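You operate a simulated robot arm through the tools that you are given. There is no shell and no other tool.

The job below is to be done with a simulated robot arm. You get a single attempt, and the scene is never put back.

JOB
Tip rice into the pressure cooker's steel pot and add broth up to MIN.
Fine: all of the clear rice cup, cup back; pour from the broth jug to within 50 ml of the line, jug back. Set down upright: clear rice cup, broth jug.

Only the result counts: the job must be done as asked and must still hold three seconds after the hand-in. Knocking over, shifting, dropping, spilling or breaking anything else fails it.

ROBOT AND FRAMES
A 6-joint arm with a fingered hand, fixed in place. Base frame: the origin is on the floor under the middle of its stand, x ahead of it, y to its left, z up. Readings come in mm, rad, newtons and seconds.
With the tool pointing down near the work surface it reaches from about 320 to 760 mm from the base axis. Its first joint turns from -2.897 to 2.897 rad. Payload 4 kg.
The tool frame sits at the grasp point between the pads (the TCP): z along the fingers, y along the line on which they close. The tips reach 26 mm beyond it. The gripper opens to 148 mm; its body begins 73 mm behind the TCP. The gripper is a hand of 3 fingers: y runs from the thumb to the fingers, the wrist lies at [0, 0, -239] in the tool frame.
Orientation is that of the tool frame in the base frame, as [roll, pitch, yaw] about the fixed x, y, z axes, in that order (R = Rz(yaw) Ry(pitch) Rx(roll)). With the fingers straight down and closing along the base's y, the tool's x points along the base's -x, its y along +y and its z along -z.

CONTROLS
- The arm moves only by the tool step_arm. Its argument "motion" is a list of rows, each a list of 6 numbers: the shift along the tool's x, y, z in mm, then the turn, a rotation vector about the tool's x, y, z in rad. In form: [[x, y, z, rx, ry, rz], ...]. A call has 1 to 20 rows; each row is the pose to reach, as a shift and turn from the pose commanded when the call began, along the tool's axes at that moment. Each row takes 0.2 s and may step no farther than 50 mm and 0.15 rad from the row before; otherwise, the whole call is refused. A pose out of reach is approached as far as the arm can. The call stops where the force on the tool passes 40 N (or 10 N more than at its start, if that is more) or the arm is blocked; 0.2 s more then pass. In this call time passes only in rows, and 0.2 s behind the last. The reply holds the time, the measured pose of the TCP, the force on the tool along the base axes, the opening and the grip force, in the units named above and with some noise, with the torque about the TCP (base axes, N m) and any sound that the robot's microphone picked up, and new pictures: "views" is both (left out), scene, wrist or none.
- Cameras (640 x 400 px; columns grow to the right, rows downward): "scene" is fixed at [59, 497.4, 1512.6]; the picture's right is [-0.96, -0.26, 0.00], its down [-0.04, 0.16, -0.99] and it looks along [0.26, -0.95, -0.16] (base axes); focal length 214 px, centre (320, 200). "wrist" rides on the gripper at [68, -39, -90] in the tool frame; the picture's right is [0.50, 0.87, 0.00], its down [-0.65, 0.38, -0.65] and it looks along [-0.57, 0.33, 0.76] (tool axes); focal length 222 px, centre (320, 200). There is no depth. A picture from a camera that has moved, and an enlarged one, comes with that camera's place and axes in the base frame and with its lens. The place of the scene camera against the robot may be out by one fixed shift of up to 12 mm in any direction.
- lift_body(by): slides the trunk up (or, below 0, down) by that many mm; the arm rides with it, the base frame stays. It gives what a move gives, with no picture.
- set_fingers(finger1, finger2, thumb_bend): sets how far each is bent, from 0 (flat) to 1 (curled in); at 0.3 the hand is open as for a grip, at 0.7 the pads meet at the TCP. One left out holds its place. A second passes; each finger stops where it meets its share of the squeeze, and holds until it gets a number again. It is the only way to open and close the hand. It gives what a move gives, with no picture; readings hold the bend of each and the force on the fingers (four entries, about 0 where the hand has none), thumb and palm.
- zoom(camera, box): a new picture of the part [left, top, right, bottom] of that camera's present view, enlarged. It takes no simulated time.
- close_job(): hands the job in; it is judged then, once.

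Places have to be worked out from the pictures, the camera data and where the tool is seen. Open the gripper and draw the arm clear of the work before you hand the job in, unless the task says otherwise.

The tools are called after "Request:" as a command line: name --pt "numbers of a row" for each row, then --argument value for the rest, lists and objects as JSON in quotes. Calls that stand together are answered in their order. step_arm: Moves the arm, as the interface text tells. Its arguments: {"type":"object","properties":{"motion":{"type":"array","items":{"type":"array","items":{"type":"number"}}},"views":{"type":"string","enum":["both","scene","wrist","none"]}},"required":["motion"]} The other tools are called the same way: lift_body (by) moves the trunk up or down; set_fingers (finger1, finger2, thumb_bend) moves the fingers one by one; zoom (camera, box) takes an enlarged picture of a part of a camera's view; close_job () hands the job in.

At the start:

```text
time_s: 0.0
tcp_pos: [84.2, 330.0, 1393.0]
ee_rot: [3.14, -0.003, 3.141]
ft_force: [0.5, -0.1, -1.1]
ft_torque: [-0.01, 0.01, 0.02]
gripper_width: 147.8
gripper_force: 0.1
shape: jaw
bend: [0.3, 0.3, 0.3]
finger forces: [0.0, 0.0, 0.2, 0.1, 0.0, 0.0]
trunk travel left (down, up): [-525.0, 65.0]
```

scene: 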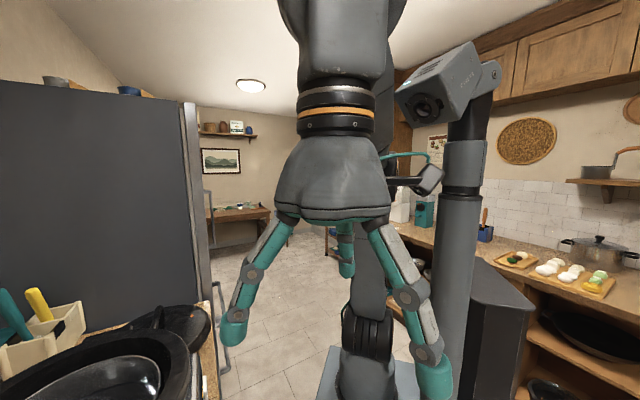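
wrist: 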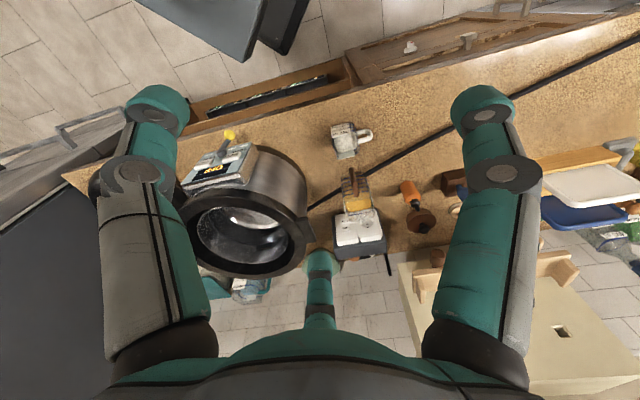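

The wrist view shows a pressure cooker and several items on a counter below; I'll zoom in on both cameras to identify the rice cup and broth jug before moving.

Request:
zoom --camera "wrist" --box '[170, 100, 420, 300]'

Request:
zoom --camera "wrist" --box '[390, 120, 640, 300]'

Request:
zoom --camera "scene" --box '[0, 240, 240, 400]'

```text
2.00 times, centred on (295, 200) of wrist
camera zoom: at [16.2, 289.7, 1484.2], right [-0.5, 0.87, 0.0], down [0.66, 0.38, 0.65], along [0.57, 0.33, -0.76], focal length 444 px, centre (370, 200)
```

zoom: 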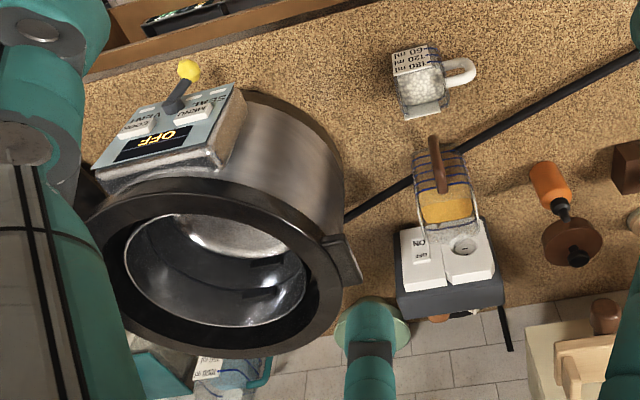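

```text
2.22 times, centred on (515, 210) of wrist
camera zoom: at [16.2, 289.7, 1484.2], right [-0.5, 0.87, 0.0], down [0.66, 0.38, 0.65], along [0.57, 0.33, -0.76], focal length 494 px, centre (-113, 178)
```

zoom: 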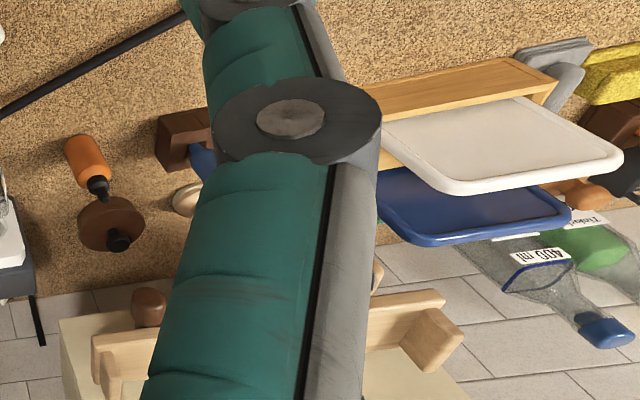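

```text
2.50 times, centred on (120, 320) of scene
camera zoom: at [59.0, 497.4, 1512.6], right [-0.96, -0.26, 0.0], down [-0.04, 0.16, -0.99], along [0.26, -0.95, -0.16], focal length 536 px, centre (820, -100)
```

zoom: 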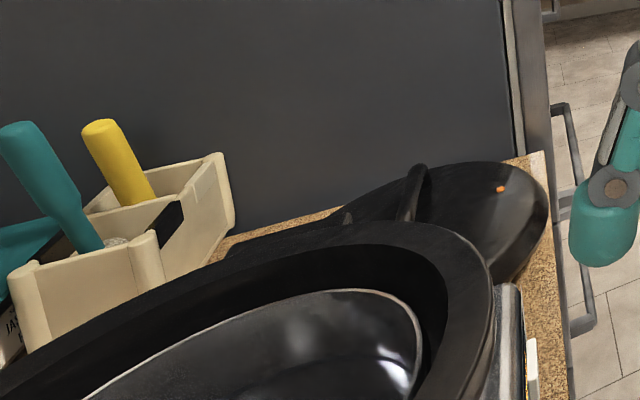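

The clear rice cup (60/120/180 ml marks) and a jug with orange liquid by a scale-like gadget are visible, along with the cooker. I'll move the hand ahead at the same height to get a second viewpoint for triangulation.

Request:
step_arm --pt "-40 -25 0 0 0 0" --pt "-80 -50 0 0 0 0" --pt "-120 -75 0 0 0 0" --pt "-160 -100 0 0 0 0" --pt "-200 -125 0 0 0 0" --pt "-220 -150 0 0 0 0"

```text
time_s: 1.4
tcp_pos: [304.4, 176.4, 1392.8]
ee_rot: [-3.141, -0.002, 3.139]
ft_force: [-0.3, -0.5, 0.2]
ft_torque: [0.0, -0.04, -0.04]
gripper_width: 147.8
gripper_force: 0.0
shape: jaw
bend: [0.3, 0.3, 0.3]
finger forces: [0.0, 0.0, 0.0, 0.0, 0.0, 0.1]
trunk travel left (down, up): [-525.0, 65.0]
camera wrist: at [237.4, 136.7, 1484.0], right [-0.5, 0.87, 0.0], down [0.66, 0.38, 0.65], along [0.57, 0.33, -0.76], focal length 222 px, centre (320, 200)
```

scene: 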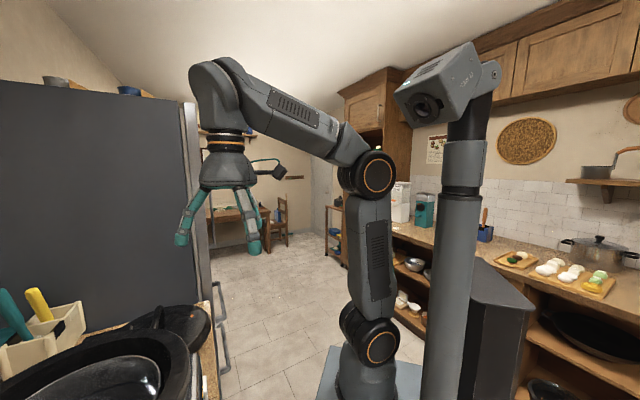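
wrist: 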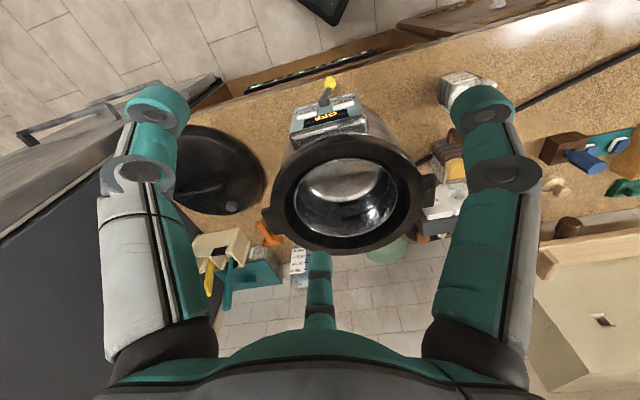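

The pot's inner rim triangulates to roughly (470, 334, 1130) and the rice cup to roughly (200, 470, ~960). I'll zoom in on the pot interior to look for the MIN line, and on the cup/jug area.

Request:
zoom --camera "wrist" --box '[260, 70, 440, 260]'

Request:
zoom --camera "wrist" --box '[400, 50, 560, 260]'

Request:
zoom --camera "wrist" --box '[180, 200, 420, 340]'

```text
2.11 times, centred on (350, 165) of wrist
camera zoom: at [237.4, 136.7, 1484.0], right [-0.5, 0.87, 0.0], down [0.66, 0.38, 0.65], along [0.57, 0.33, -0.76], focal length 468 px, centre (257, 274)
```

zoom: 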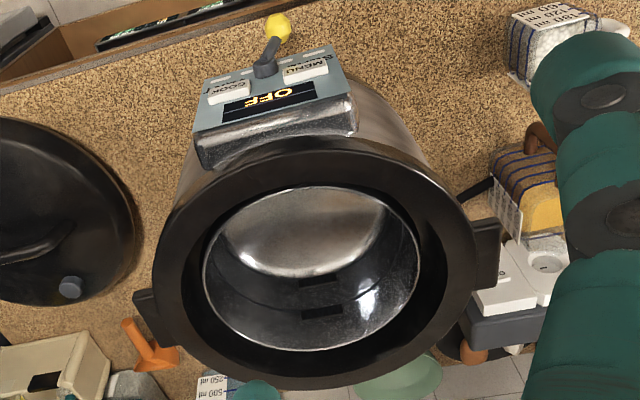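

```text
1.90 times, centred on (480, 155) of wrist
camera zoom: at [237.4, 136.7, 1484.0], right [-0.5, 0.87, 0.0], down [0.66, 0.38, 0.65], along [0.57, 0.33, -0.76], focal length 423 px, centre (15, 286)
```

zoom: 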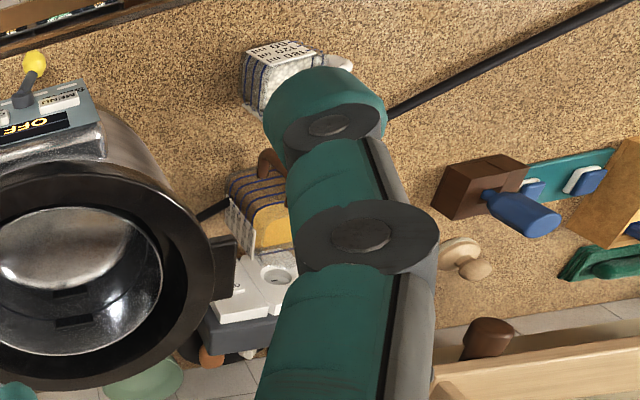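

```text
2.67 times, centred on (300, 270) of wrist
camera zoom: at [237.4, 136.7, 1484.0], right [-0.5, 0.87, 0.0], down [0.66, 0.38, 0.65], along [0.57, 0.33, -0.76], focal length 592 px, centre (373, 13)
```

zoom: 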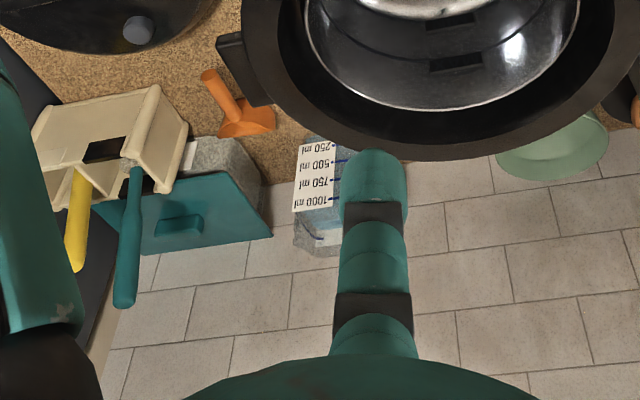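

There are two dark marker plates on the pot's inner wall, and a second jug (250–1000 ml, blue) behind the cooker. I'll move to a closer viewpoint over the pot to read the marks, staying ~130 mm above the rim.

Request:
step_arm --pt "-21 24 20 0 0 0" --pt "-42 49 40 0 0 0" --pt "-63 73 60 0 0 0" --pt "-84 98 80 0 0 0" --pt "-104 122 100 0 0 0" --views "both"

Request:
zoom --camera "wrist" --box '[200, 100, 440, 250]'

```text
time_s: 2.6
tcp_pos: [406.8, 304.0, 1293.4]
ee_rot: [3.14, 0.0, 3.142]
ft_force: [-0.4, 0.4, 0.3]
ft_torque: [0.01, 0.02, 0.01]
gripper_width: 148.0
gripper_force: 0.1
shape: jaw
bend: [0.3, 0.3, 0.3]
finger forces: [0.0, 0.1, 0.0, 0.0, 0.1, 0.0]
trunk travel left (down, up): [-525.0, 65.0]
camera wrist: at [339.8, 264.0, 1383.4], right [-0.5, 0.87, 0.0], down [0.66, 0.38, 0.65], along [0.57, 0.33, -0.76], focal length 222 px, centre (320, 200)
```

scene: 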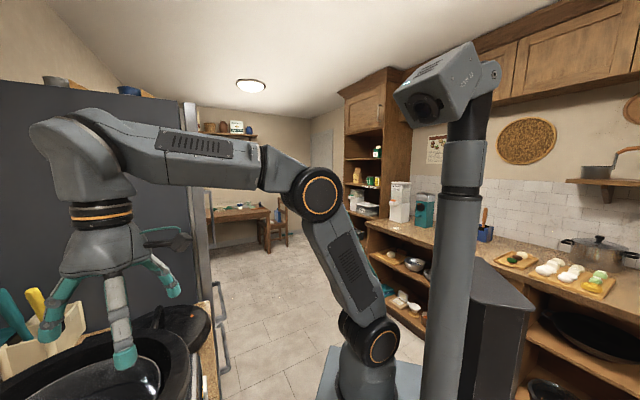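
wrist: 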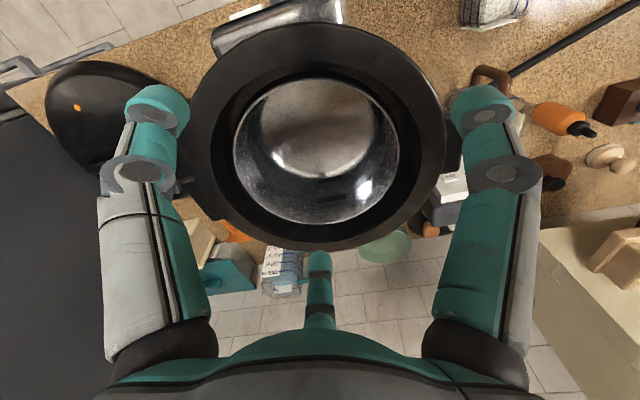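

```text
2.67 times, centred on (320, 175) of wrist
camera zoom: at [339.8, 264.0, 1383.4], right [-0.5, 0.87, 0.0], down [0.66, 0.38, 0.65], along [0.57, 0.33, -0.76], focal length 592 px, centre (320, 267)
```

zoom: 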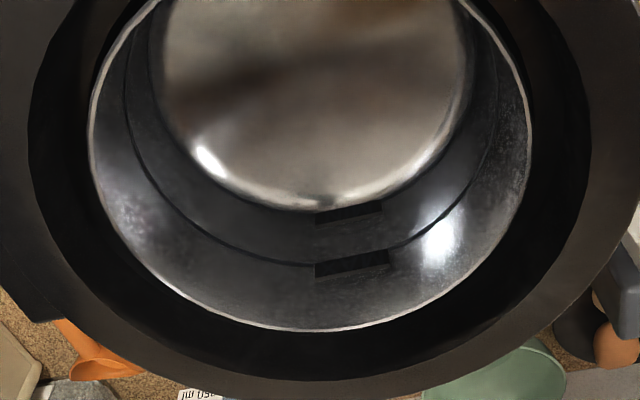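

Two marker plates appear on the wall; I'll zoom tighter to read them.

Request:
zoom --camera "wrist" --box '[300, 160, 364, 210]'

Request:
zoom --camera "wrist" --box '[230, 70, 410, 230]'

Request:
zoom --camera "wrist" --box '[420, 0, 580, 100]'

```text
8.00 times, centred on (332, 185) of wrist
camera zoom: at [339.8, 264.0, 1383.4], right [-0.5, 0.87, 0.0], down [0.66, 0.38, 0.65], along [0.57, 0.33, -0.76], focal length 1777 px, centre (224, 320)
```

zoom: 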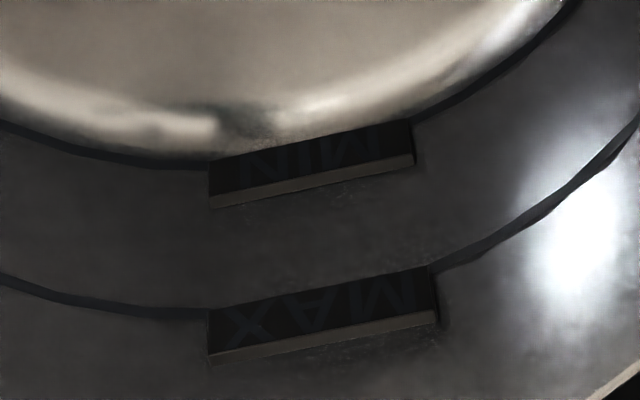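

```text
2.50 times, centred on (320, 150) of wrist
camera zoom: at [339.8, 264.0, 1383.4], right [-0.5, 0.87, 0.0], down [0.66, 0.38, 0.65], along [0.57, 0.33, -0.76], focal length 555 px, centre (320, 325)
```

zoom: 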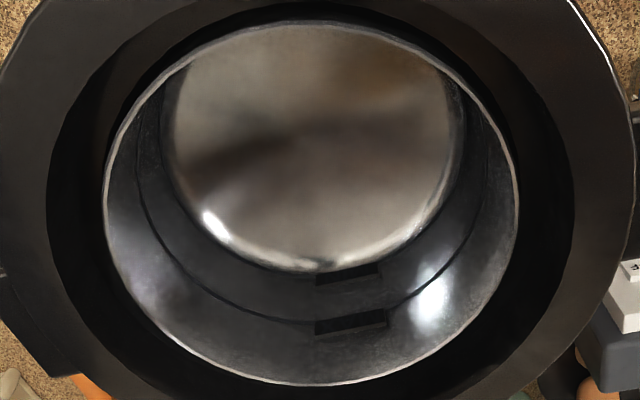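

```text
4.00 times, centred on (500, 50) of wrist
camera zoom: at [339.8, 264.0, 1383.4], right [-0.5, 0.87, 0.0], down [0.66, 0.38, 0.65], along [0.57, 0.33, -0.76], focal length 888 px, centre (-400, 800)
```

zoom: 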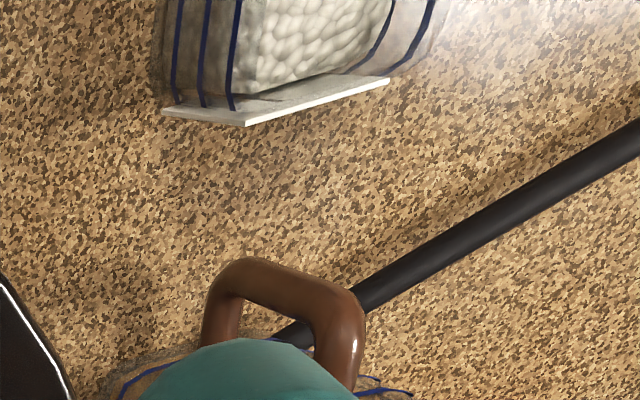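

MIN is the lower line (just above the floor) and MAX the upper one. Now I'll swing the camera toward the rice cup and broth jug (est. cup (200,470), jug handle (277,541,~1000)) to see them close up.

Request:
step_arm --pt "36 20 0 0 0 -0.14" --pt "72 40 0 0 0 -0.28" --pt "108 60 0 0 0 -0.42" --pt "144 80 0 0 0 -0.56" --pt "180 99 0 0 0 -0.7" --views "both"

Request:
zoom --camera "wrist" --box '[200, 60, 440, 250]'

```text
time_s: 3.8
tcp_pos: [227.3, 401.3, 1291.0]
ee_rot: [3.14, 0.001, -2.441]
ft_force: [-0.6, 0.0, -1.0]
ft_torque: [0.01, -0.03, -0.06]
gripper_width: 148.0
gripper_force: 0.1
shape: jaw
bend: [0.3, 0.3, 0.3]
finger forces: [0.0, 0.0, 0.0, 0.0, 0.0, 0.1]
trunk travel left (down, up): [-525.0, 65.0]
camera wrist: at [199.2, 327.6, 1382.0], right [-0.94, 0.34, 0.0], down [0.26, 0.71, 0.65], along [0.22, 0.62, -0.76], focal length 222 px, centre (320, 200)
```

scene: 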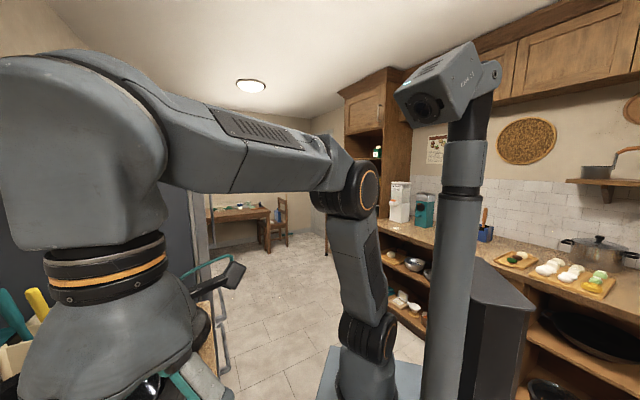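
wrist: 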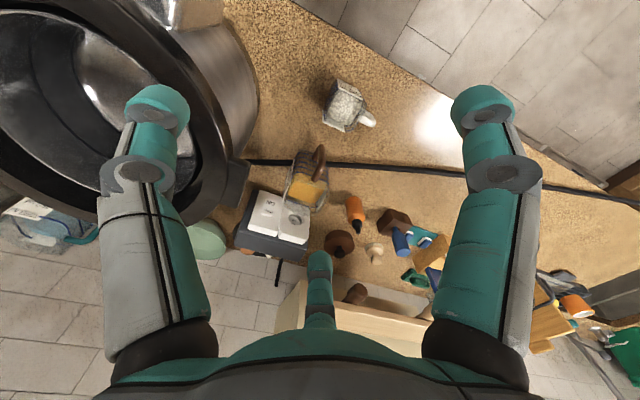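

```text
2.11 times, centred on (320, 155) of wrist
camera zoom: at [199.2, 327.6, 1382.0], right [-0.94, 0.34, 0.0], down [0.26, 0.71, 0.65], along [0.22, 0.62, -0.76], focal length 468 px, centre (320, 295)
```

zoom: 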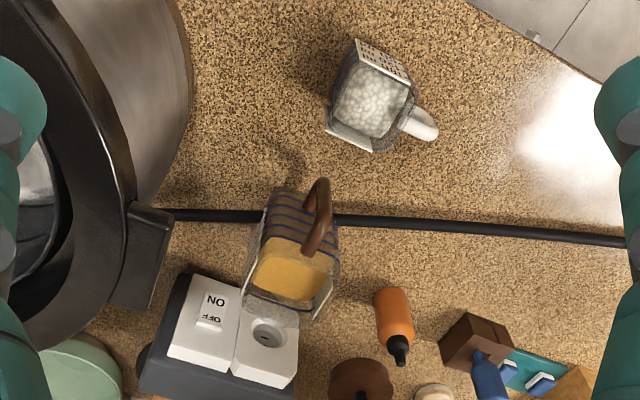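

The counter runs diagonally; the cup's handle points along the counter and the jug's handle points toward the robot. Before planning a grip I'll close the hand in free air to see how the three fingers travel.

Request:
set_fingers --finger1 0.55 --finger2 0.55 --thumb_bend 0.55

Request:
zoom --camera "wrist" --box '[0, 0, 640, 400]'

Request:
zoom --camera "scene" --box '[0, 200, 320, 400]'

```text
time_s: 4.8
tcp_pos: [226.6, 401.9, 1291.6]
ee_rot: [3.138, 0.0, -2.445]
ft_force: [-0.2, -0.3, -0.5]
ft_torque: [-0.02, 0.01, -0.03]
gripper_width: 46.4
gripper_force: 0.0
shape: fingers
bend: [0.55, 0.55, 0.55]
finger forces: [0.0, 0.0, 0.0, 0.1, 0.1, 0.1]
trunk travel left (down, up): [-525.0, 65.0]
```

```text
1.00 times, centred on (320, 200) of wrist (not enlarged: the box is as wide or as high as the picture)
camera zoom: at [199.9, 327.5, 1381.9], right [-0.94, 0.34, 0.0], down [0.26, 0.71, 0.65], along [0.22, 0.62, -0.76], focal length 222 px, centre (320, 200)
```

zoom: 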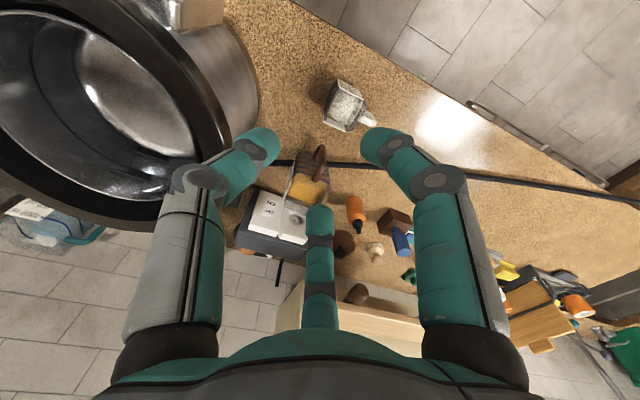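

```text
2.00 times, centred on (160, 300) of scene
camera zoom: at [59.0, 497.4, 1512.6], right [-0.96, -0.26, 0.0], down [-0.04, 0.16, -0.99], along [0.26, -0.95, -0.16], focal length 429 px, centre (640, 0)
```

zoom: 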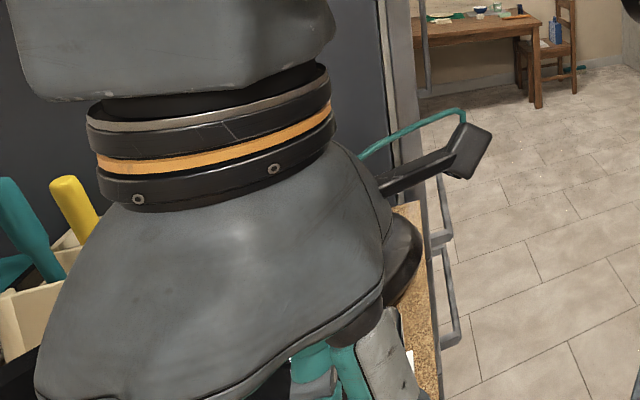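

The fingers close radially like a three-jaw chuck (thumb at tool −y, fingers at ±60° from +y). I'll reopen and lower ~140 mm for a close view of the cup and jug.

Request:
set_fingers --finger1 0.3 --finger2 0.3 --thumb_bend 0.3

Request:
step_arm --pt "0 0 45 0 0 0" --pt "0 0 90 0 0 0" --pt "0 0 135 0 0 0" --views "wrist"

Request:
zoom --camera "wrist" --box '[260, 20, 420, 120]'

Request:
zoom --camera "wrist" --box '[220, 110, 400, 230]'

```text
time_s: 5.8
tcp_pos: [226.9, 401.4, 1291.0]
ee_rot: [3.141, 0.0, -2.444]
ft_force: [0.0, 0.7, -0.9]
ft_torque: [0.0, -0.03, -0.02]
gripper_width: 126.4
gripper_force: 0.0
shape: fingers
bend: [0.3, 0.3, 0.3]
finger forces: [0.0, 0.0, 0.0, 0.1, 0.1, 0.0]
trunk travel left (down, up): [-525.0, 65.0]
```

```text
time_s: 6.6
tcp_pos: [226.0, 403.7, 1156.8]
ee_rot: [3.14, 0.0, -2.443]
ft_force: [0.0, -1.0, -0.2]
ft_torque: [0.01, 0.02, 0.01]
gripper_width: 126.8
gripper_force: 0.1
shape: fingers
bend: [0.3, 0.3, 0.3]
finger forces: [0.1, 0.0, 0.1, 0.0, 0.0, 0.1]
trunk travel left (down, up): [-525.0, 65.0]
camera wrist: at [197.8, 329.5, 1247.5], right [-0.94, 0.34, 0.0], down [0.26, 0.71, 0.66], along [0.22, 0.62, -0.76], focal length 222 px, centre (320, 200)
```

wrist: 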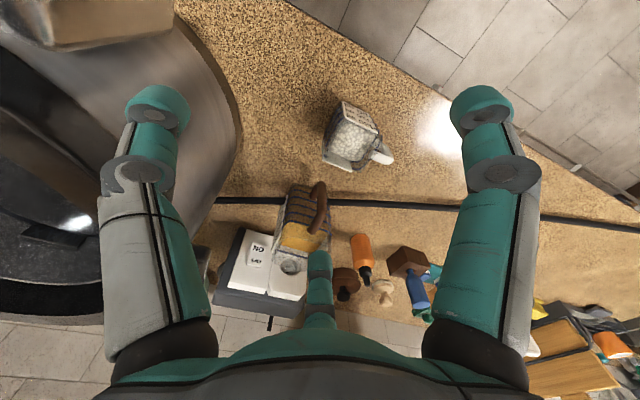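

```text
4.00 times, centred on (340, 70) of wrist
camera zoom: at [197.8, 329.5, 1247.5], right [-0.94, 0.34, 0.0], down [0.26, 0.71, 0.66], along [0.22, 0.62, -0.76], focal length 888 px, centre (240, 720)
```

zoom: 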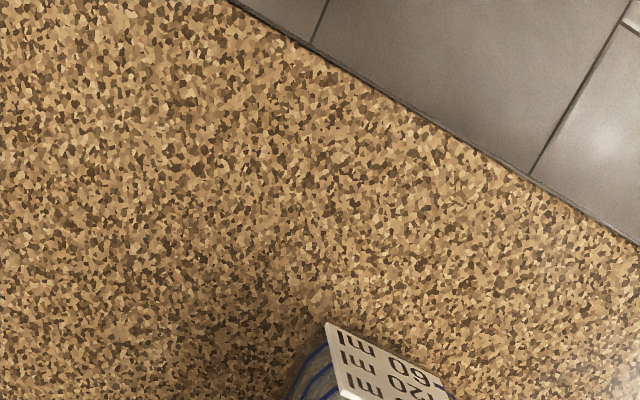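

```text
3.33 times, centred on (310, 170) of wrist
camera zoom: at [197.8, 329.5, 1247.5], right [-0.94, 0.34, 0.0], down [0.26, 0.71, 0.66], along [0.22, 0.62, -0.76], focal length 740 px, centre (353, 300)
```

zoom: 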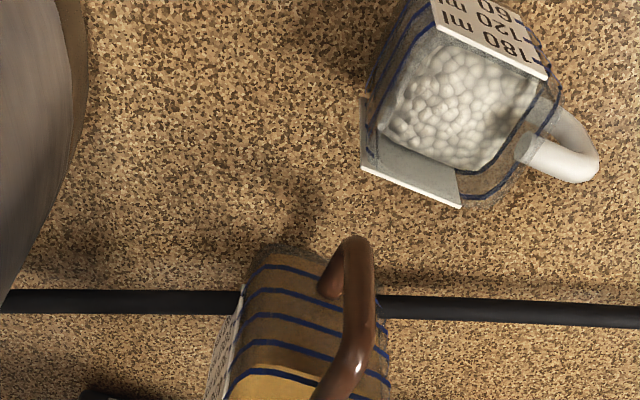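

I'll look tighter at the cup and at the jug individually.

Request:
zoom --camera "wrist" --box '[310, 90, 410, 175]'

Request:
zoom --camera "wrist" --box '[255, 170, 355, 260]'

```text
4.71 times, centred on (360, 132) of wrist
camera zoom: at [197.8, 329.5, 1247.5], right [-0.94, 0.34, 0.0], down [0.26, 0.71, 0.66], along [0.22, 0.62, -0.76], focal length 1045 px, centre (132, 518)
```

zoom: 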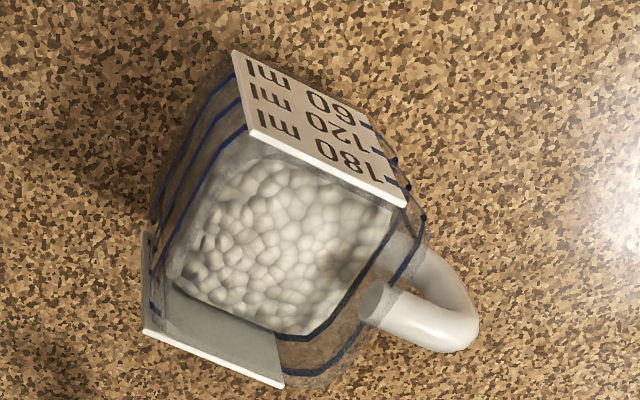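

```text
4.44 times, centred on (305, 215) of wrist
camera zoom: at [197.8, 329.5, 1247.5], right [-0.94, 0.34, 0.0], down [0.26, 0.71, 0.66], along [0.22, 0.62, -0.76], focal length 987 px, centre (387, 133)
```

zoom: 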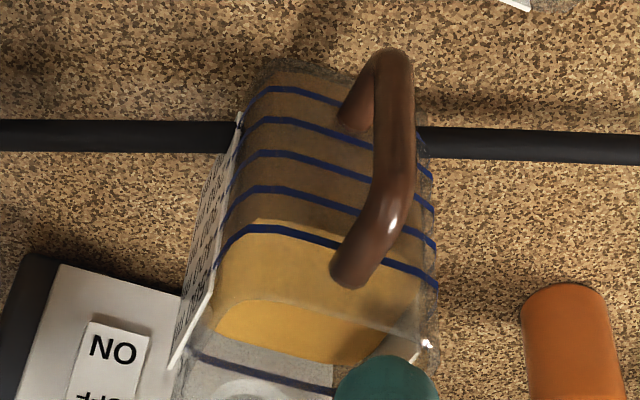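

The cup triangulates to centre (209, 468), label tops z≈990, about 61 mm wide, aligned at 45° with the counter; the jug is ~150 mm behind it with its handle toward the robot. I'll rise and test in free air whether the wrist can yaw so the finger gap (tool +y) faces the robot, which I need for pouring.

Request:
step_arm --pt "0 0 -45 0 0 0" --pt "0 0 -90 0 0 0" --pt "0 0 -135 0 0 0" --pt "0 0 -135 0 0 -0.14" --pt "0 0 -135 0 0 -0.28" --pt "0 0 -135 0 0 -0.42" --pt "0 0 -135 0 0 -0.56" --pt "0 0 -135 0 0 -0.7" --pt "0 0 -135 0 0 -0.84" --pt "0 0 -135 0 0 -0.98" --pt "0 0 -135 0 0 -1.12" --pt "0 0 -135 0 0 -1.26" --pt "0 0 -135 0 0 -1.4" --pt "0 0 -135 0 0 -1.54" --pt "0 0 -135 0 0 -1.66" --views "both"

```text
time_s: 9.8
tcp_pos: [143.9, 403.9, 1225.5]
ee_rot: [-3.106, -0.005, -0.816]
ft_force: [0.3, 0.2, 0.6]
ft_torque: [-0.01, 0.01, 0.0]
gripper_width: 126.9
gripper_force: 0.0
shape: fingers
bend: [0.3, 0.3, 0.3]
finger forces: [0.1, 0.0, 0.0, 0.1, 0.0, 0.1]
out of reach, approached as far as the arm can: row 12, 13, 14, 15
trunk travel left (down, up): [-525.0, 65.0]
camera wrist: at [215.2, 378.8, 1317.8], right [-0.29, -0.96, -0.03], down [-0.74, 0.2, 0.64], along [-0.6, 0.2, -0.77], focal length 222 px, centre (320, 200)
```

scene: 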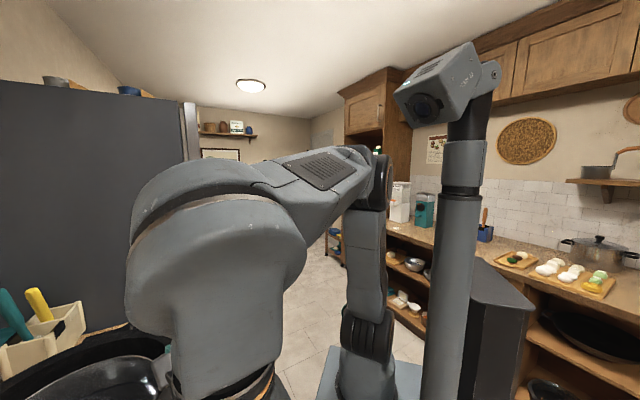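
wrist: 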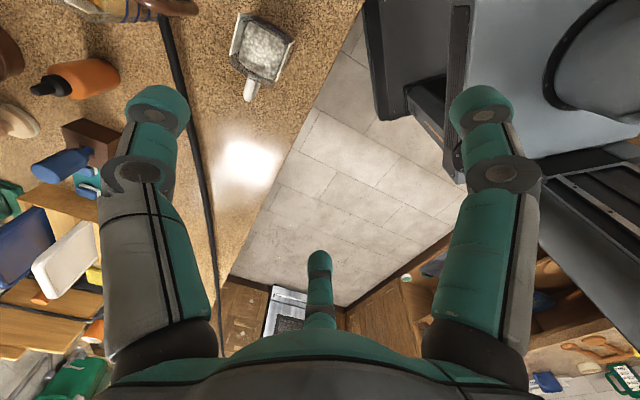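

Yaw hits a joint limit near row 12 and the TCP drifted. I'll turn back the other way and see where the commanded pose settles.

Request:
step_arm --pt "0 0 0 0 0 0.14" --pt "0 0 0 0 0 0.28" --pt "0 0 0 0 0 0.42" --pt "0 0 0 0 0 0.56" --pt "0 0 0 0 0 0.7" --views "none"

```text
time_s: 11.0
tcp_pos: [142.0, 405.1, 1221.1]
ee_rot: [3.14, 0.0, -1.483]
ft_force: [0.4, 0.1, 0.1]
ft_torque: [-0.03, -0.01, -0.03]
gripper_width: 127.0
gripper_force: 0.1
shape: fingers
bend: [0.3, 0.3, 0.3]
finger forces: [0.0, 0.1, 0.1, 0.0, 0.0, 0.0]
trunk travel left (down, up): [-525.0, 65.0]
```

The command now starts from the approached pose. I'll move over open space at z≈1310 and rotate the opposite way, to find the range on that side.

Request:
step_arm --pt "7 -14 -9 0 0 0.14" --pt "15 -29 -18 0 0 0.28" --pt "22 -43 -27 0 0 0.42" --pt "29 -58 -36 0 0 0.56" --pt "37 -72 -45 0 0 0.7" --pt "44 -86 -54 0 0 0.84" --pt "51 -101 -63 0 0 0.98" --pt "58 -115 -72 0 0 1.12" --pt "66 -130 -81 0 0 1.26" --pt "73 -144 -90 0 0 1.4" --pt "73 -144 -90 0 0 1.54" --pt "73 -144 -90 0 0 1.68" --pt "73 -144 -90 0 0 1.82" --pt "73 -144 -90 0 0 1.96" --pt "73 -144 -90 0 0 2.1" --pt "73 -144 -90 0 0 2.24" --pt "73 -144 -90 0 0 2.38" --pt "73 -144 -90 0 0 2.52" --pt "73 -144 -90 0 0 2.66" --pt "73 -144 -90 0 0 2.8" --views "none"

Request:
step_arm --pt "0 0 0 0 0 0.14" --pt "0 0 0 0 0 0.28" --pt "0 0 0 0 0 0.42" --pt "0 0 0 0 0 0.56" --pt "0 0 0 0 0 0.7" --pt "0 0 0 0 0 0.84" --pt "0 0 0 0 0 0.98" --pt "0 0 0 0 0 1.12" --pt "0 0 0 0 0 1.26" --pt "0 0 0 0 0 1.4" --pt "0 0 0 0 0 1.54" --pt "0 0 0 0 0 1.68" --pt "0 0 0 0 0 1.82" --views "both"

```text
time_s: 15.2
tcp_pos: [291.5, 344.0, 1310.9]
ee_rot: [3.141, -0.003, 1.999]
ft_force: [0.4, -0.2, -0.3]
ft_torque: [0.01, -0.01, -0.04]
gripper_width: 126.7
gripper_force: 0.1
shape: fingers
bend: [0.3, 0.3, 0.3]
finger forces: [0.1, 0.0, 0.0, 0.0, 0.1, 0.1]
trunk travel left (down, up): [-525.0, 65.0]
```

```text
time_s: 18.0
tcp_pos: [293.1, 341.8, 1312.0]
ee_rot: [-3.14, 0.002, 0.178]
ft_force: [-0.7, 0.3, 1.1]
ft_torque: [0.01, 0.01, -0.02]
gripper_width: 126.7
gripper_force: 0.1
shape: fingers
bend: [0.3, 0.3, 0.3]
finger forces: [0.0, 0.0, 0.0, 0.0, 0.1, 0.1]
trunk travel left (down, up): [-525.0, 65.0]
camera wrist: at [351.4, 393.4, 1402.2], right [0.65, -0.76, 0.0], down [-0.58, -0.49, 0.65], along [-0.5, -0.42, -0.76], focal length 222 px, centre (320, 200)
```

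scene: 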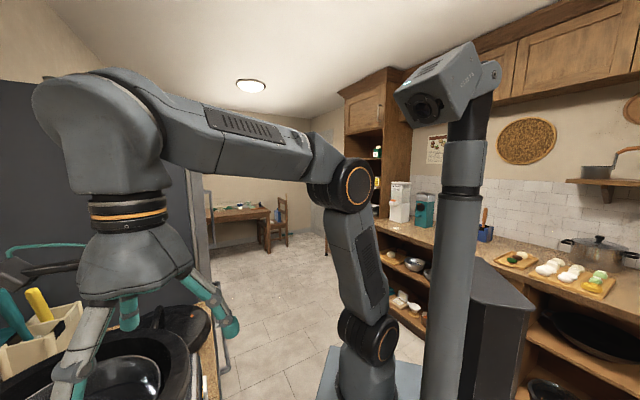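
wrist: 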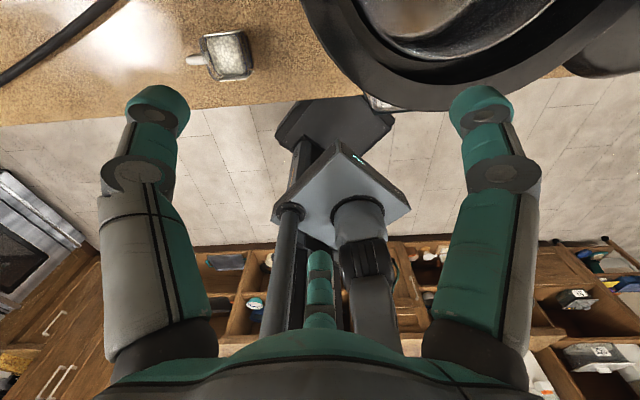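

No limit yet at yaw 0.18; I'll keep turning to the target orientation (tool +y pointing back to the robot).

Request:
step_arm --pt "0 0 0 0 0 0.14" --pt "0 0 0 0 0 0.28" --pt "0 0 0 0 0 0.42" --pt "0 0 0 0 0 0.56" --pt "0 0 0 0 0 0.7" --pt "0 0 0 0 0 0.84" --pt "0 0 0 0 0 0.98" --views "none"

```text
time_s: 19.6
tcp_pos: [292.9, 344.1, 1310.8]
ee_rot: [-3.141, 0.002, -0.802]
ft_force: [0.3, 0.0, 0.3]
ft_torque: [0.01, -0.03, 0.0]
gripper_width: 126.8
gripper_force: 0.0
shape: fingers
bend: [0.3, 0.3, 0.3]
finger forces: [0.1, 0.1, 0.1, 0.1, 0.1, 0.0]
trunk travel left (down, up): [-525.0, 65.0]
```

Yaw −0.80 (gap facing the robot) is reachable. Now I'll test the pouring pose over the pot in free air: move TCP to about (468, 332, 1340), then tilt about tool x.

Request:
step_arm --pt "26 -23.5 -6 0 0 0.03" --pt "52 -47 -12 0 0 0.06" --pt "78 -70.5 -18 0 0 0.09" --pt "104 -94 -24 0 0 0.12" --pt "130 -117.5 -29 0 0 0.151" --views "none"

Request:
step_arm --pt "0 0 0 0.14 0 0" --pt "0 0 0 0.28 0 0" --pt "0 0 0 0.42 0 0" --pt "0 0 0 0.56 0 0" --pt "0 0 0 0.7 0 0" --pt "0 0 0 0.84 0 0" --pt "0 0 0 0.98 0 0" --pt "0 0 0 1.12 0 0" --pt "0 0 0 1.26 0 0" --pt "0 0 0 1.4 0 0" --pt "0 0 0 1.54 0 0" --pt "0 0 0 1.68 0 0" --pt "0 0 0 1.82 0 0" --views "both"

```text
time_s: 20.8
tcp_pos: [464.8, 327.6, 1329.9]
ee_rot: [-3.137, 0.003, -0.952]
ft_force: [0.0, -0.3, -0.2]
ft_torque: [0.03, -0.01, -0.01]
gripper_width: 126.7
gripper_force: 0.2
shape: fingers
bend: [0.3, 0.3, 0.3]
finger forces: [0.0, 0.1, 0.0, 0.0, 0.0, 0.0]
out of reach, approached as far as the arm can: row 5
trunk travel left (down, up): [-525.0, 65.0]
```

```text
time_s: 23.6
tcp_pos: [419.0, 367.2, 1394.9]
ee_rot: [-1.352, -0.016, -0.984]
ft_force: [-0.2, 0.3, -0.6]
ft_torque: [0.05, 0.0, 0.01]
gripper_width: 127.0
gripper_force: 0.1
shape: fingers
bend: [0.3, 0.3, 0.3]
finger forces: [0.0, 0.0, 0.0, 0.0, 0.1, 0.0]
out of reach, approached as far as the arm can: row 1, 6, 7, 8, 9, 11, 12, 13
trunk travel left (down, up): [-525.0, 65.0]
camera wrist: at [374.8, 255.9, 1415.1], right [0.44, -0.32, -0.84], down [-0.82, 0.23, -0.52], along [0.36, 0.92, -0.16], focal length 222 px, centre (320, 200)
```

scene: 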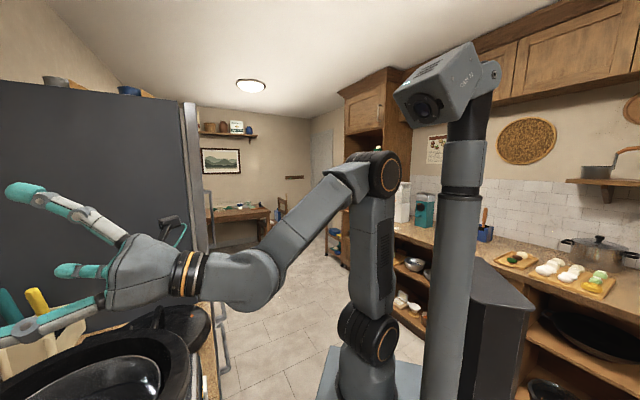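
wrist: 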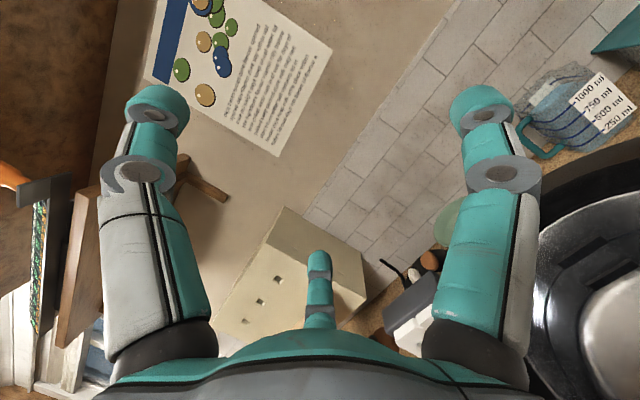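

The tilt of ~102° with the thumb on top is achievable, but the TCP drifted from reach limits at this height. I'll try shifting back over the pot in this tilted orientation, a bit lower, to check reachability there.

Request:
step_arm --pt "19 18 3 0 0 0" --pt "38 36 7 0 0 0" --pt "56 53 10 0 0 0" --views "none"

```text
time_s: 24.4
tcp_pos: [425.5, 363.5, 1405.7]
ee_rot: [-1.347, -0.009, -0.979]
ft_force: [-0.1, -0.6, 0.3]
ft_torque: [0.02, -0.01, 0.02]
gripper_width: 126.7
gripper_force: 0.1
shape: fingers
bend: [0.3, 0.3, 0.3]
finger forces: [0.0, 0.1, 0.0, 0.1, 0.0, 0.1]
out of reach, approached as far as the arm can: row 1, 2, 3
trunk travel left (down, up): [-525.0, 65.0]
```

The tilted pose seems limited by the wrist being too low relative to the shoulder, so lowering the trunk should help. The hand is ~230 mm above the rim here, so I'll lower the trunk 100 mm and look.

Request:
lift_body --by -100

Request:
step_arm --pt "10 0 0 0 0 0" --pt "20 0 0 0 0 0" --views "both"

```text
time_s: 25.7
tcp_pos: [424.5, 362.3, 1307.0]
ee_rot: [-1.348, -0.008, -0.978]
ft_force: [-0.8, 0.0, -0.8]
ft_torque: [0.04, -0.01, -0.03]
gripper_width: 126.6
gripper_force: 0.1
shape: fingers
bend: [0.3, 0.3, 0.3]
finger forces: [0.0, 0.1, 0.0, 0.1, 0.1, 0.0]
trunk travel left (down, up): [-425.0, 165.0]
```

```text
time_s: 26.3
tcp_pos: [430.1, 351.5, 1313.3]
ee_rot: [-1.353, -0.011, -0.983]
ft_force: [-0.2, -0.5, -0.3]
ft_torque: [-0.01, -0.02, 0.02]
gripper_width: 126.8
gripper_force: 0.1
shape: fingers
bend: [0.3, 0.3, 0.3]
finger forces: [0.1, 0.1, 0.0, 0.0, 0.1, 0.0]
out of reach, approached as far as the arm can: row 1, 2
trunk travel left (down, up): [-425.0, 165.0]
camera wrist: at [386.6, 240.8, 1332.8], right [0.44, -0.32, -0.84], down [-0.82, 0.23, -0.52], along [0.36, 0.92, -0.16], focal length 222 px, centre (320, 200)
```

scene: 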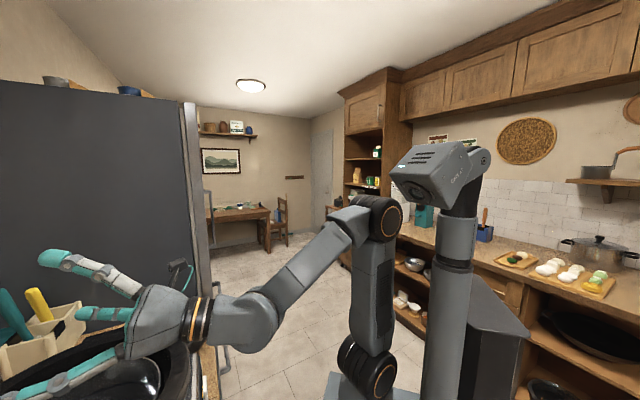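
wrist: 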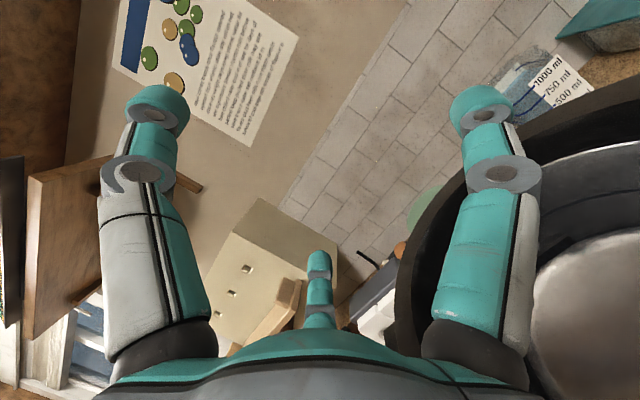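

It is close to its limit but mostly follows. I'll probe whether higher and further out becomes fully reachable at this tilt.

Request:
step_arm --pt "0 -16 22 0 0 0" --pt "0 -31 44 0 0 0" --views "none"

Request:
step_arm --pt "0 0 0 -0.1 0 0" --pt "0 0 0 -0.2 0 0" --views "none"

Request:
step_arm --pt "10 30 0 0 0 0" --pt "20 60 0 0 0 0" --views "none"

```text
time_s: 26.9
tcp_pos: [462.1, 371.2, 1354.5]
ee_rot: [-1.347, -0.012, -0.979]
ft_force: [-0.7, 0.4, -0.1]
ft_torque: [-0.01, 0.0, 0.02]
gripper_width: 126.6
gripper_force: 0.0
shape: fingers
bend: [0.3, 0.3, 0.3]
finger forces: [0.1, 0.0, 0.0, 0.1, 0.1, 0.0]
trunk travel left (down, up): [-425.0, 165.0]
```

```text
time_s: 27.5
tcp_pos: [462.6, 373.1, 1353.2]
ee_rot: [-1.551, -0.008, -0.978]
ft_force: [0.7, -0.4, -0.2]
ft_torque: [-0.01, -0.01, 0.07]
gripper_width: 126.7
gripper_force: 0.0
shape: fingers
bend: [0.3, 0.3, 0.3]
finger forces: [0.0, 0.0, 0.0, 0.0, 0.0, 0.0]
trunk travel left (down, up): [-425.0, 165.0]
```

```text
time_s: 28.1
tcp_pos: [474.0, 354.9, 1293.9]
ee_rot: [-1.549, -0.009, -0.98]
ft_force: [0.1, 0.6, -0.1]
ft_torque: [0.02, 0.0, -0.01]
gripper_width: 126.8
gripper_force: 0.0
shape: fingers
bend: [0.3, 0.3, 0.3]
finger forces: [0.1, 0.0, 0.0, 0.0, 0.0, 0.0]
trunk travel left (down, up): [-425.0, 165.0]
```

At this tilt the pose over the pot is reachable once further out/higher, so a lower trunk gives the room I need. I'll raise the hand 70 mm, then lower the trunk another 120 mm, then test tilting to ~120°.

Request:
step_arm --pt "0 -35 0 0 0 0" --pt "0 -70 0 0 0 0" --views "none"

Request:
lift_body --by -120

Request:
step_arm --pt "0 0 0 0.14 0 0" --pt "0 0 0 0.28 0 0" --pt "0 0 0 0.42 0 0" --pt "0 0 0 0.55 0 0" --views "both"

```text
time_s: 28.7
tcp_pos: [471.6, 354.2, 1365.6]
ee_rot: [-1.549, -0.008, -0.979]
ft_force: [-0.3, -0.5, 0.6]
ft_torque: [-0.02, 0.04, -0.02]
gripper_width: 126.8
gripper_force: 0.1
shape: fingers
bend: [0.3, 0.3, 0.3]
finger forces: [0.1, 0.0, 0.0, 0.0, 0.0, 0.0]
trunk travel left (down, up): [-425.0, 165.0]
```

```text
time_s: 30.2
tcp_pos: [471.9, 354.2, 1244.6]
ee_rot: [-1.548, -0.009, -0.979]
ft_force: [-0.1, 0.0, -0.1]
ft_torque: [0.01, -0.01, 0.02]
gripper_width: 126.5
gripper_force: 0.0
shape: fingers
bend: [0.3, 0.3, 0.3]
finger forces: [0.0, 0.0, 0.0, 0.0, 0.0, 0.1]
trunk travel left (down, up): [-305.0, 285.0]
```

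```text
time_s: 31.2
tcp_pos: [432.3, 392.8, 1306.4]
ee_rot: [-1.029, -0.019, -1.015]
ft_force: [-0.1, -0.1, -0.3]
ft_torque: [-0.03, 0.04, 0.03]
gripper_width: 127.1
gripper_force: 0.0
shape: fingers
bend: [0.3, 0.3, 0.3]
finger forces: [0.0, 0.1, 0.0, 0.0, 0.1, 0.1]
out of reach, approached as far as the arm can: row 2, 3, 4
trunk travel left (down, up): [-305.0, 285.0]
camera wrist: at [384.3, 283.4, 1294.7], right [0.65, -0.2, -0.73], down [-0.65, 0.35, -0.67], along [0.39, 0.91, 0.1], focal length 222 px, centre (320, 200)
```

scene: 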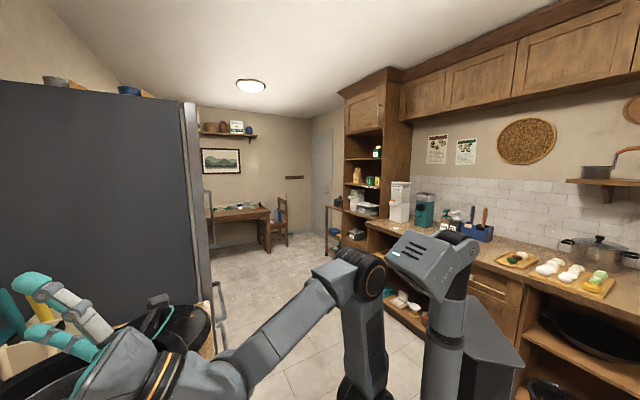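
wrist: 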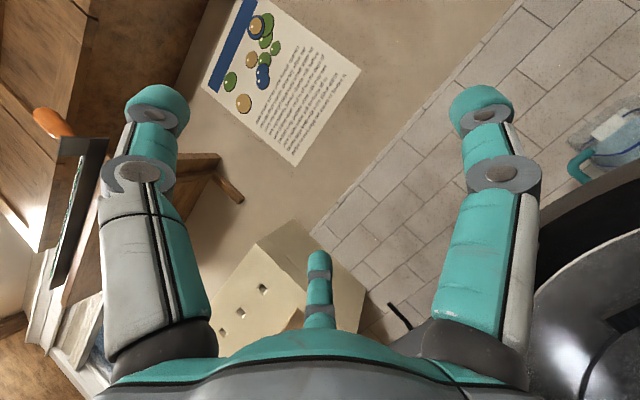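

Tilt 121° is possible (with drift); a slight lean in the grasp plus a lower trunk will give enough pouring angle. Now I'll swing back to tool-down above the cup area at about (215, 440, 1170).

Request:
step_arm --pt "-9.8 2.2 -12.9 -0.132 0 0" --pt "-19.6 4.3 -25.8 -0.264 0 0" --pt "-29.4 6.5 -38.8 -0.396 0 0" --pt "-39.2 8.6 -51.7 -0.528 0 0" --pt "-49.1 10.8 -64.6 -0.66 0 0" --pt "-58.9 12.9 -77.5 -0.792 0 0" --pt "-68.7 15.1 -90.4 -0.923 0 0" --pt "-78.5 17.2 -103.4 -1.055 0 0" --pt "-88.3 19.4 -116.3 -1.187 0 0" --pt "-98.1 21.6 -129.2 -1.319 0 0" --pt "-107.9 23.7 -142.1 -1.451 0 0" --pt "-117.8 25.9 -155 -1.583 0 0" --pt "-127.6 28 -168 -1.715 0 0" --pt "-137.4 30.2 -180.9 -1.847 0 0" --pt "-147.2 32.3 -193.8 -1.979 0 0" --pt "-157 34.5 -206.7 -2.11 0 0" --views "none"

```text
time_s: 34.6
tcp_pos: [249.6, 423.2, 1074.1]
ee_rot: [-2.445, -0.028, -0.989]
ft_force: [0.0, -0.5, -0.3]
ft_torque: [0.01, 0.03, -0.04]
gripper_width: 126.7
gripper_force: 0.0
shape: fingers
bend: [0.3, 0.3, 0.3]
finger forces: [0.1, 0.1, 0.0, 0.0, 0.0, 0.1]
out of reach, approached as far as the arm can: row 10, 11, 12, 13, 14, 15, 16
trunk travel left (down, up): [-305.0, 285.0]
```

It couldn't complete the turn at this low trunk height; the TCP is at (250, 423, 1074), clear of the cup. I'll raise the trunk 130 mm, which lifts the hand clear, then finish the turn to tool-down.

Request:
lift_body --by 130

Request:
step_arm --pt "0 0 0 -0.14 0 0" --pt "0 0 0 -0.28 0 0" --pt "0 0 0 -0.42 0 0" --pt "0 0 0 -0.56 0 0" --pt "0 0 0 -0.69 0 0" --views "both"

```text
time_s: 36.2
tcp_pos: [248.5, 423.0, 1206.0]
ee_rot: [-2.446, -0.028, -0.991]
ft_force: [1.2, -0.3, 0.4]
ft_torque: [0.03, 0.0, 0.03]
gripper_width: 126.6
gripper_force: 0.0
shape: fingers
bend: [0.3, 0.3, 0.3]
finger forces: [0.0, 0.0, 0.0, 0.0, 0.0, 0.0]
trunk travel left (down, up): [-435.0, 155.0]
```

```text
time_s: 37.4
tcp_pos: [250.1, 423.3, 1204.4]
ee_rot: [-2.443, -0.027, -0.989]
ft_force: [0.1, 0.1, 0.0]
ft_torque: [-0.01, 0.02, 0.0]
gripper_width: 126.7
gripper_force: 0.1
shape: fingers
bend: [0.3, 0.3, 0.3]
finger forces: [0.0, 0.1, 0.1, 0.0, 0.1, 0.1]
out of reach, approached as far as the arm can: row 1, 2, 3, 4, 5
trunk travel left (down, up): [-435.0, 155.0]
camera wrist: at [260.7, 353.5, 1301.6], right [-0.27, -0.8, -0.54], down [-0.96, 0.16, 0.24], along [-0.1, 0.58, -0.81], focal length 222 px, centre (320, 200)
```

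scene: 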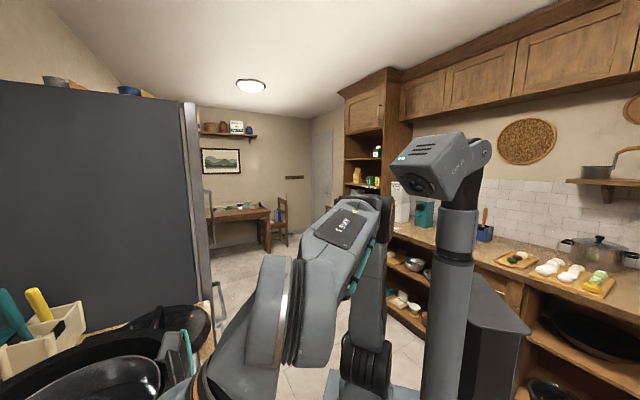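
wrist: 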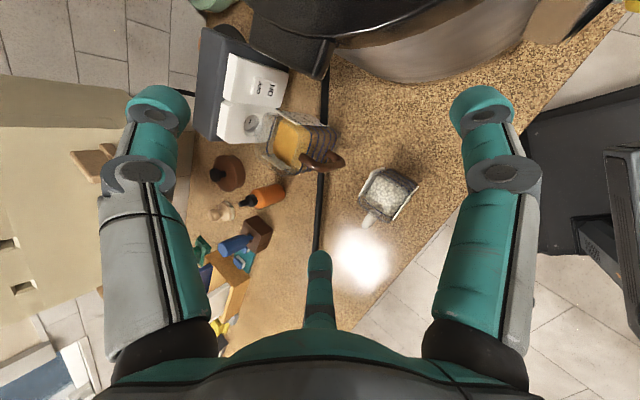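

The remaining limit here is the roll joint (yaw −0.99 at this azimuth). I'll yaw about the vertical by +1.1 rad first, then level the tool.

Request:
step_arm --pt "0 0 0 0.004 -0.09 -0.107" --pt "0 0 0 0.008 -0.18 -0.214" --pt "0 0 0 0.011 -0.27 -0.321" --pt "0 0 0 0.015 -0.36 -0.428" --pt "0 0 0 0.019 -0.45 -0.535" --pt "0 0 0 0.023 -0.54 -0.643" --pt "0 0 0 0.026 -0.63 -0.75" --pt "0 0 0 0.03 -0.72 -0.857" --views "none"

```text
time_s: 39.2
tcp_pos: [89.7, 444.1, 1090.8]
ee_rot: [-2.384, -0.143, 0.0]
ft_force: [0.5, -0.3, -0.3]
ft_torque: [0.01, 0.0, 0.03]
gripper_width: 126.8
gripper_force: 0.0
shape: fingers
bend: [0.3, 0.3, 0.3]
finger forces: [0.0, 0.0, 0.0, 0.1, 0.0, 0.1]
out of reach, approached as far as the arm can: row 1, 2, 3, 4, 5, 6, 7, 8
trunk travel left (down, up): [-435.0, 155.0]
```

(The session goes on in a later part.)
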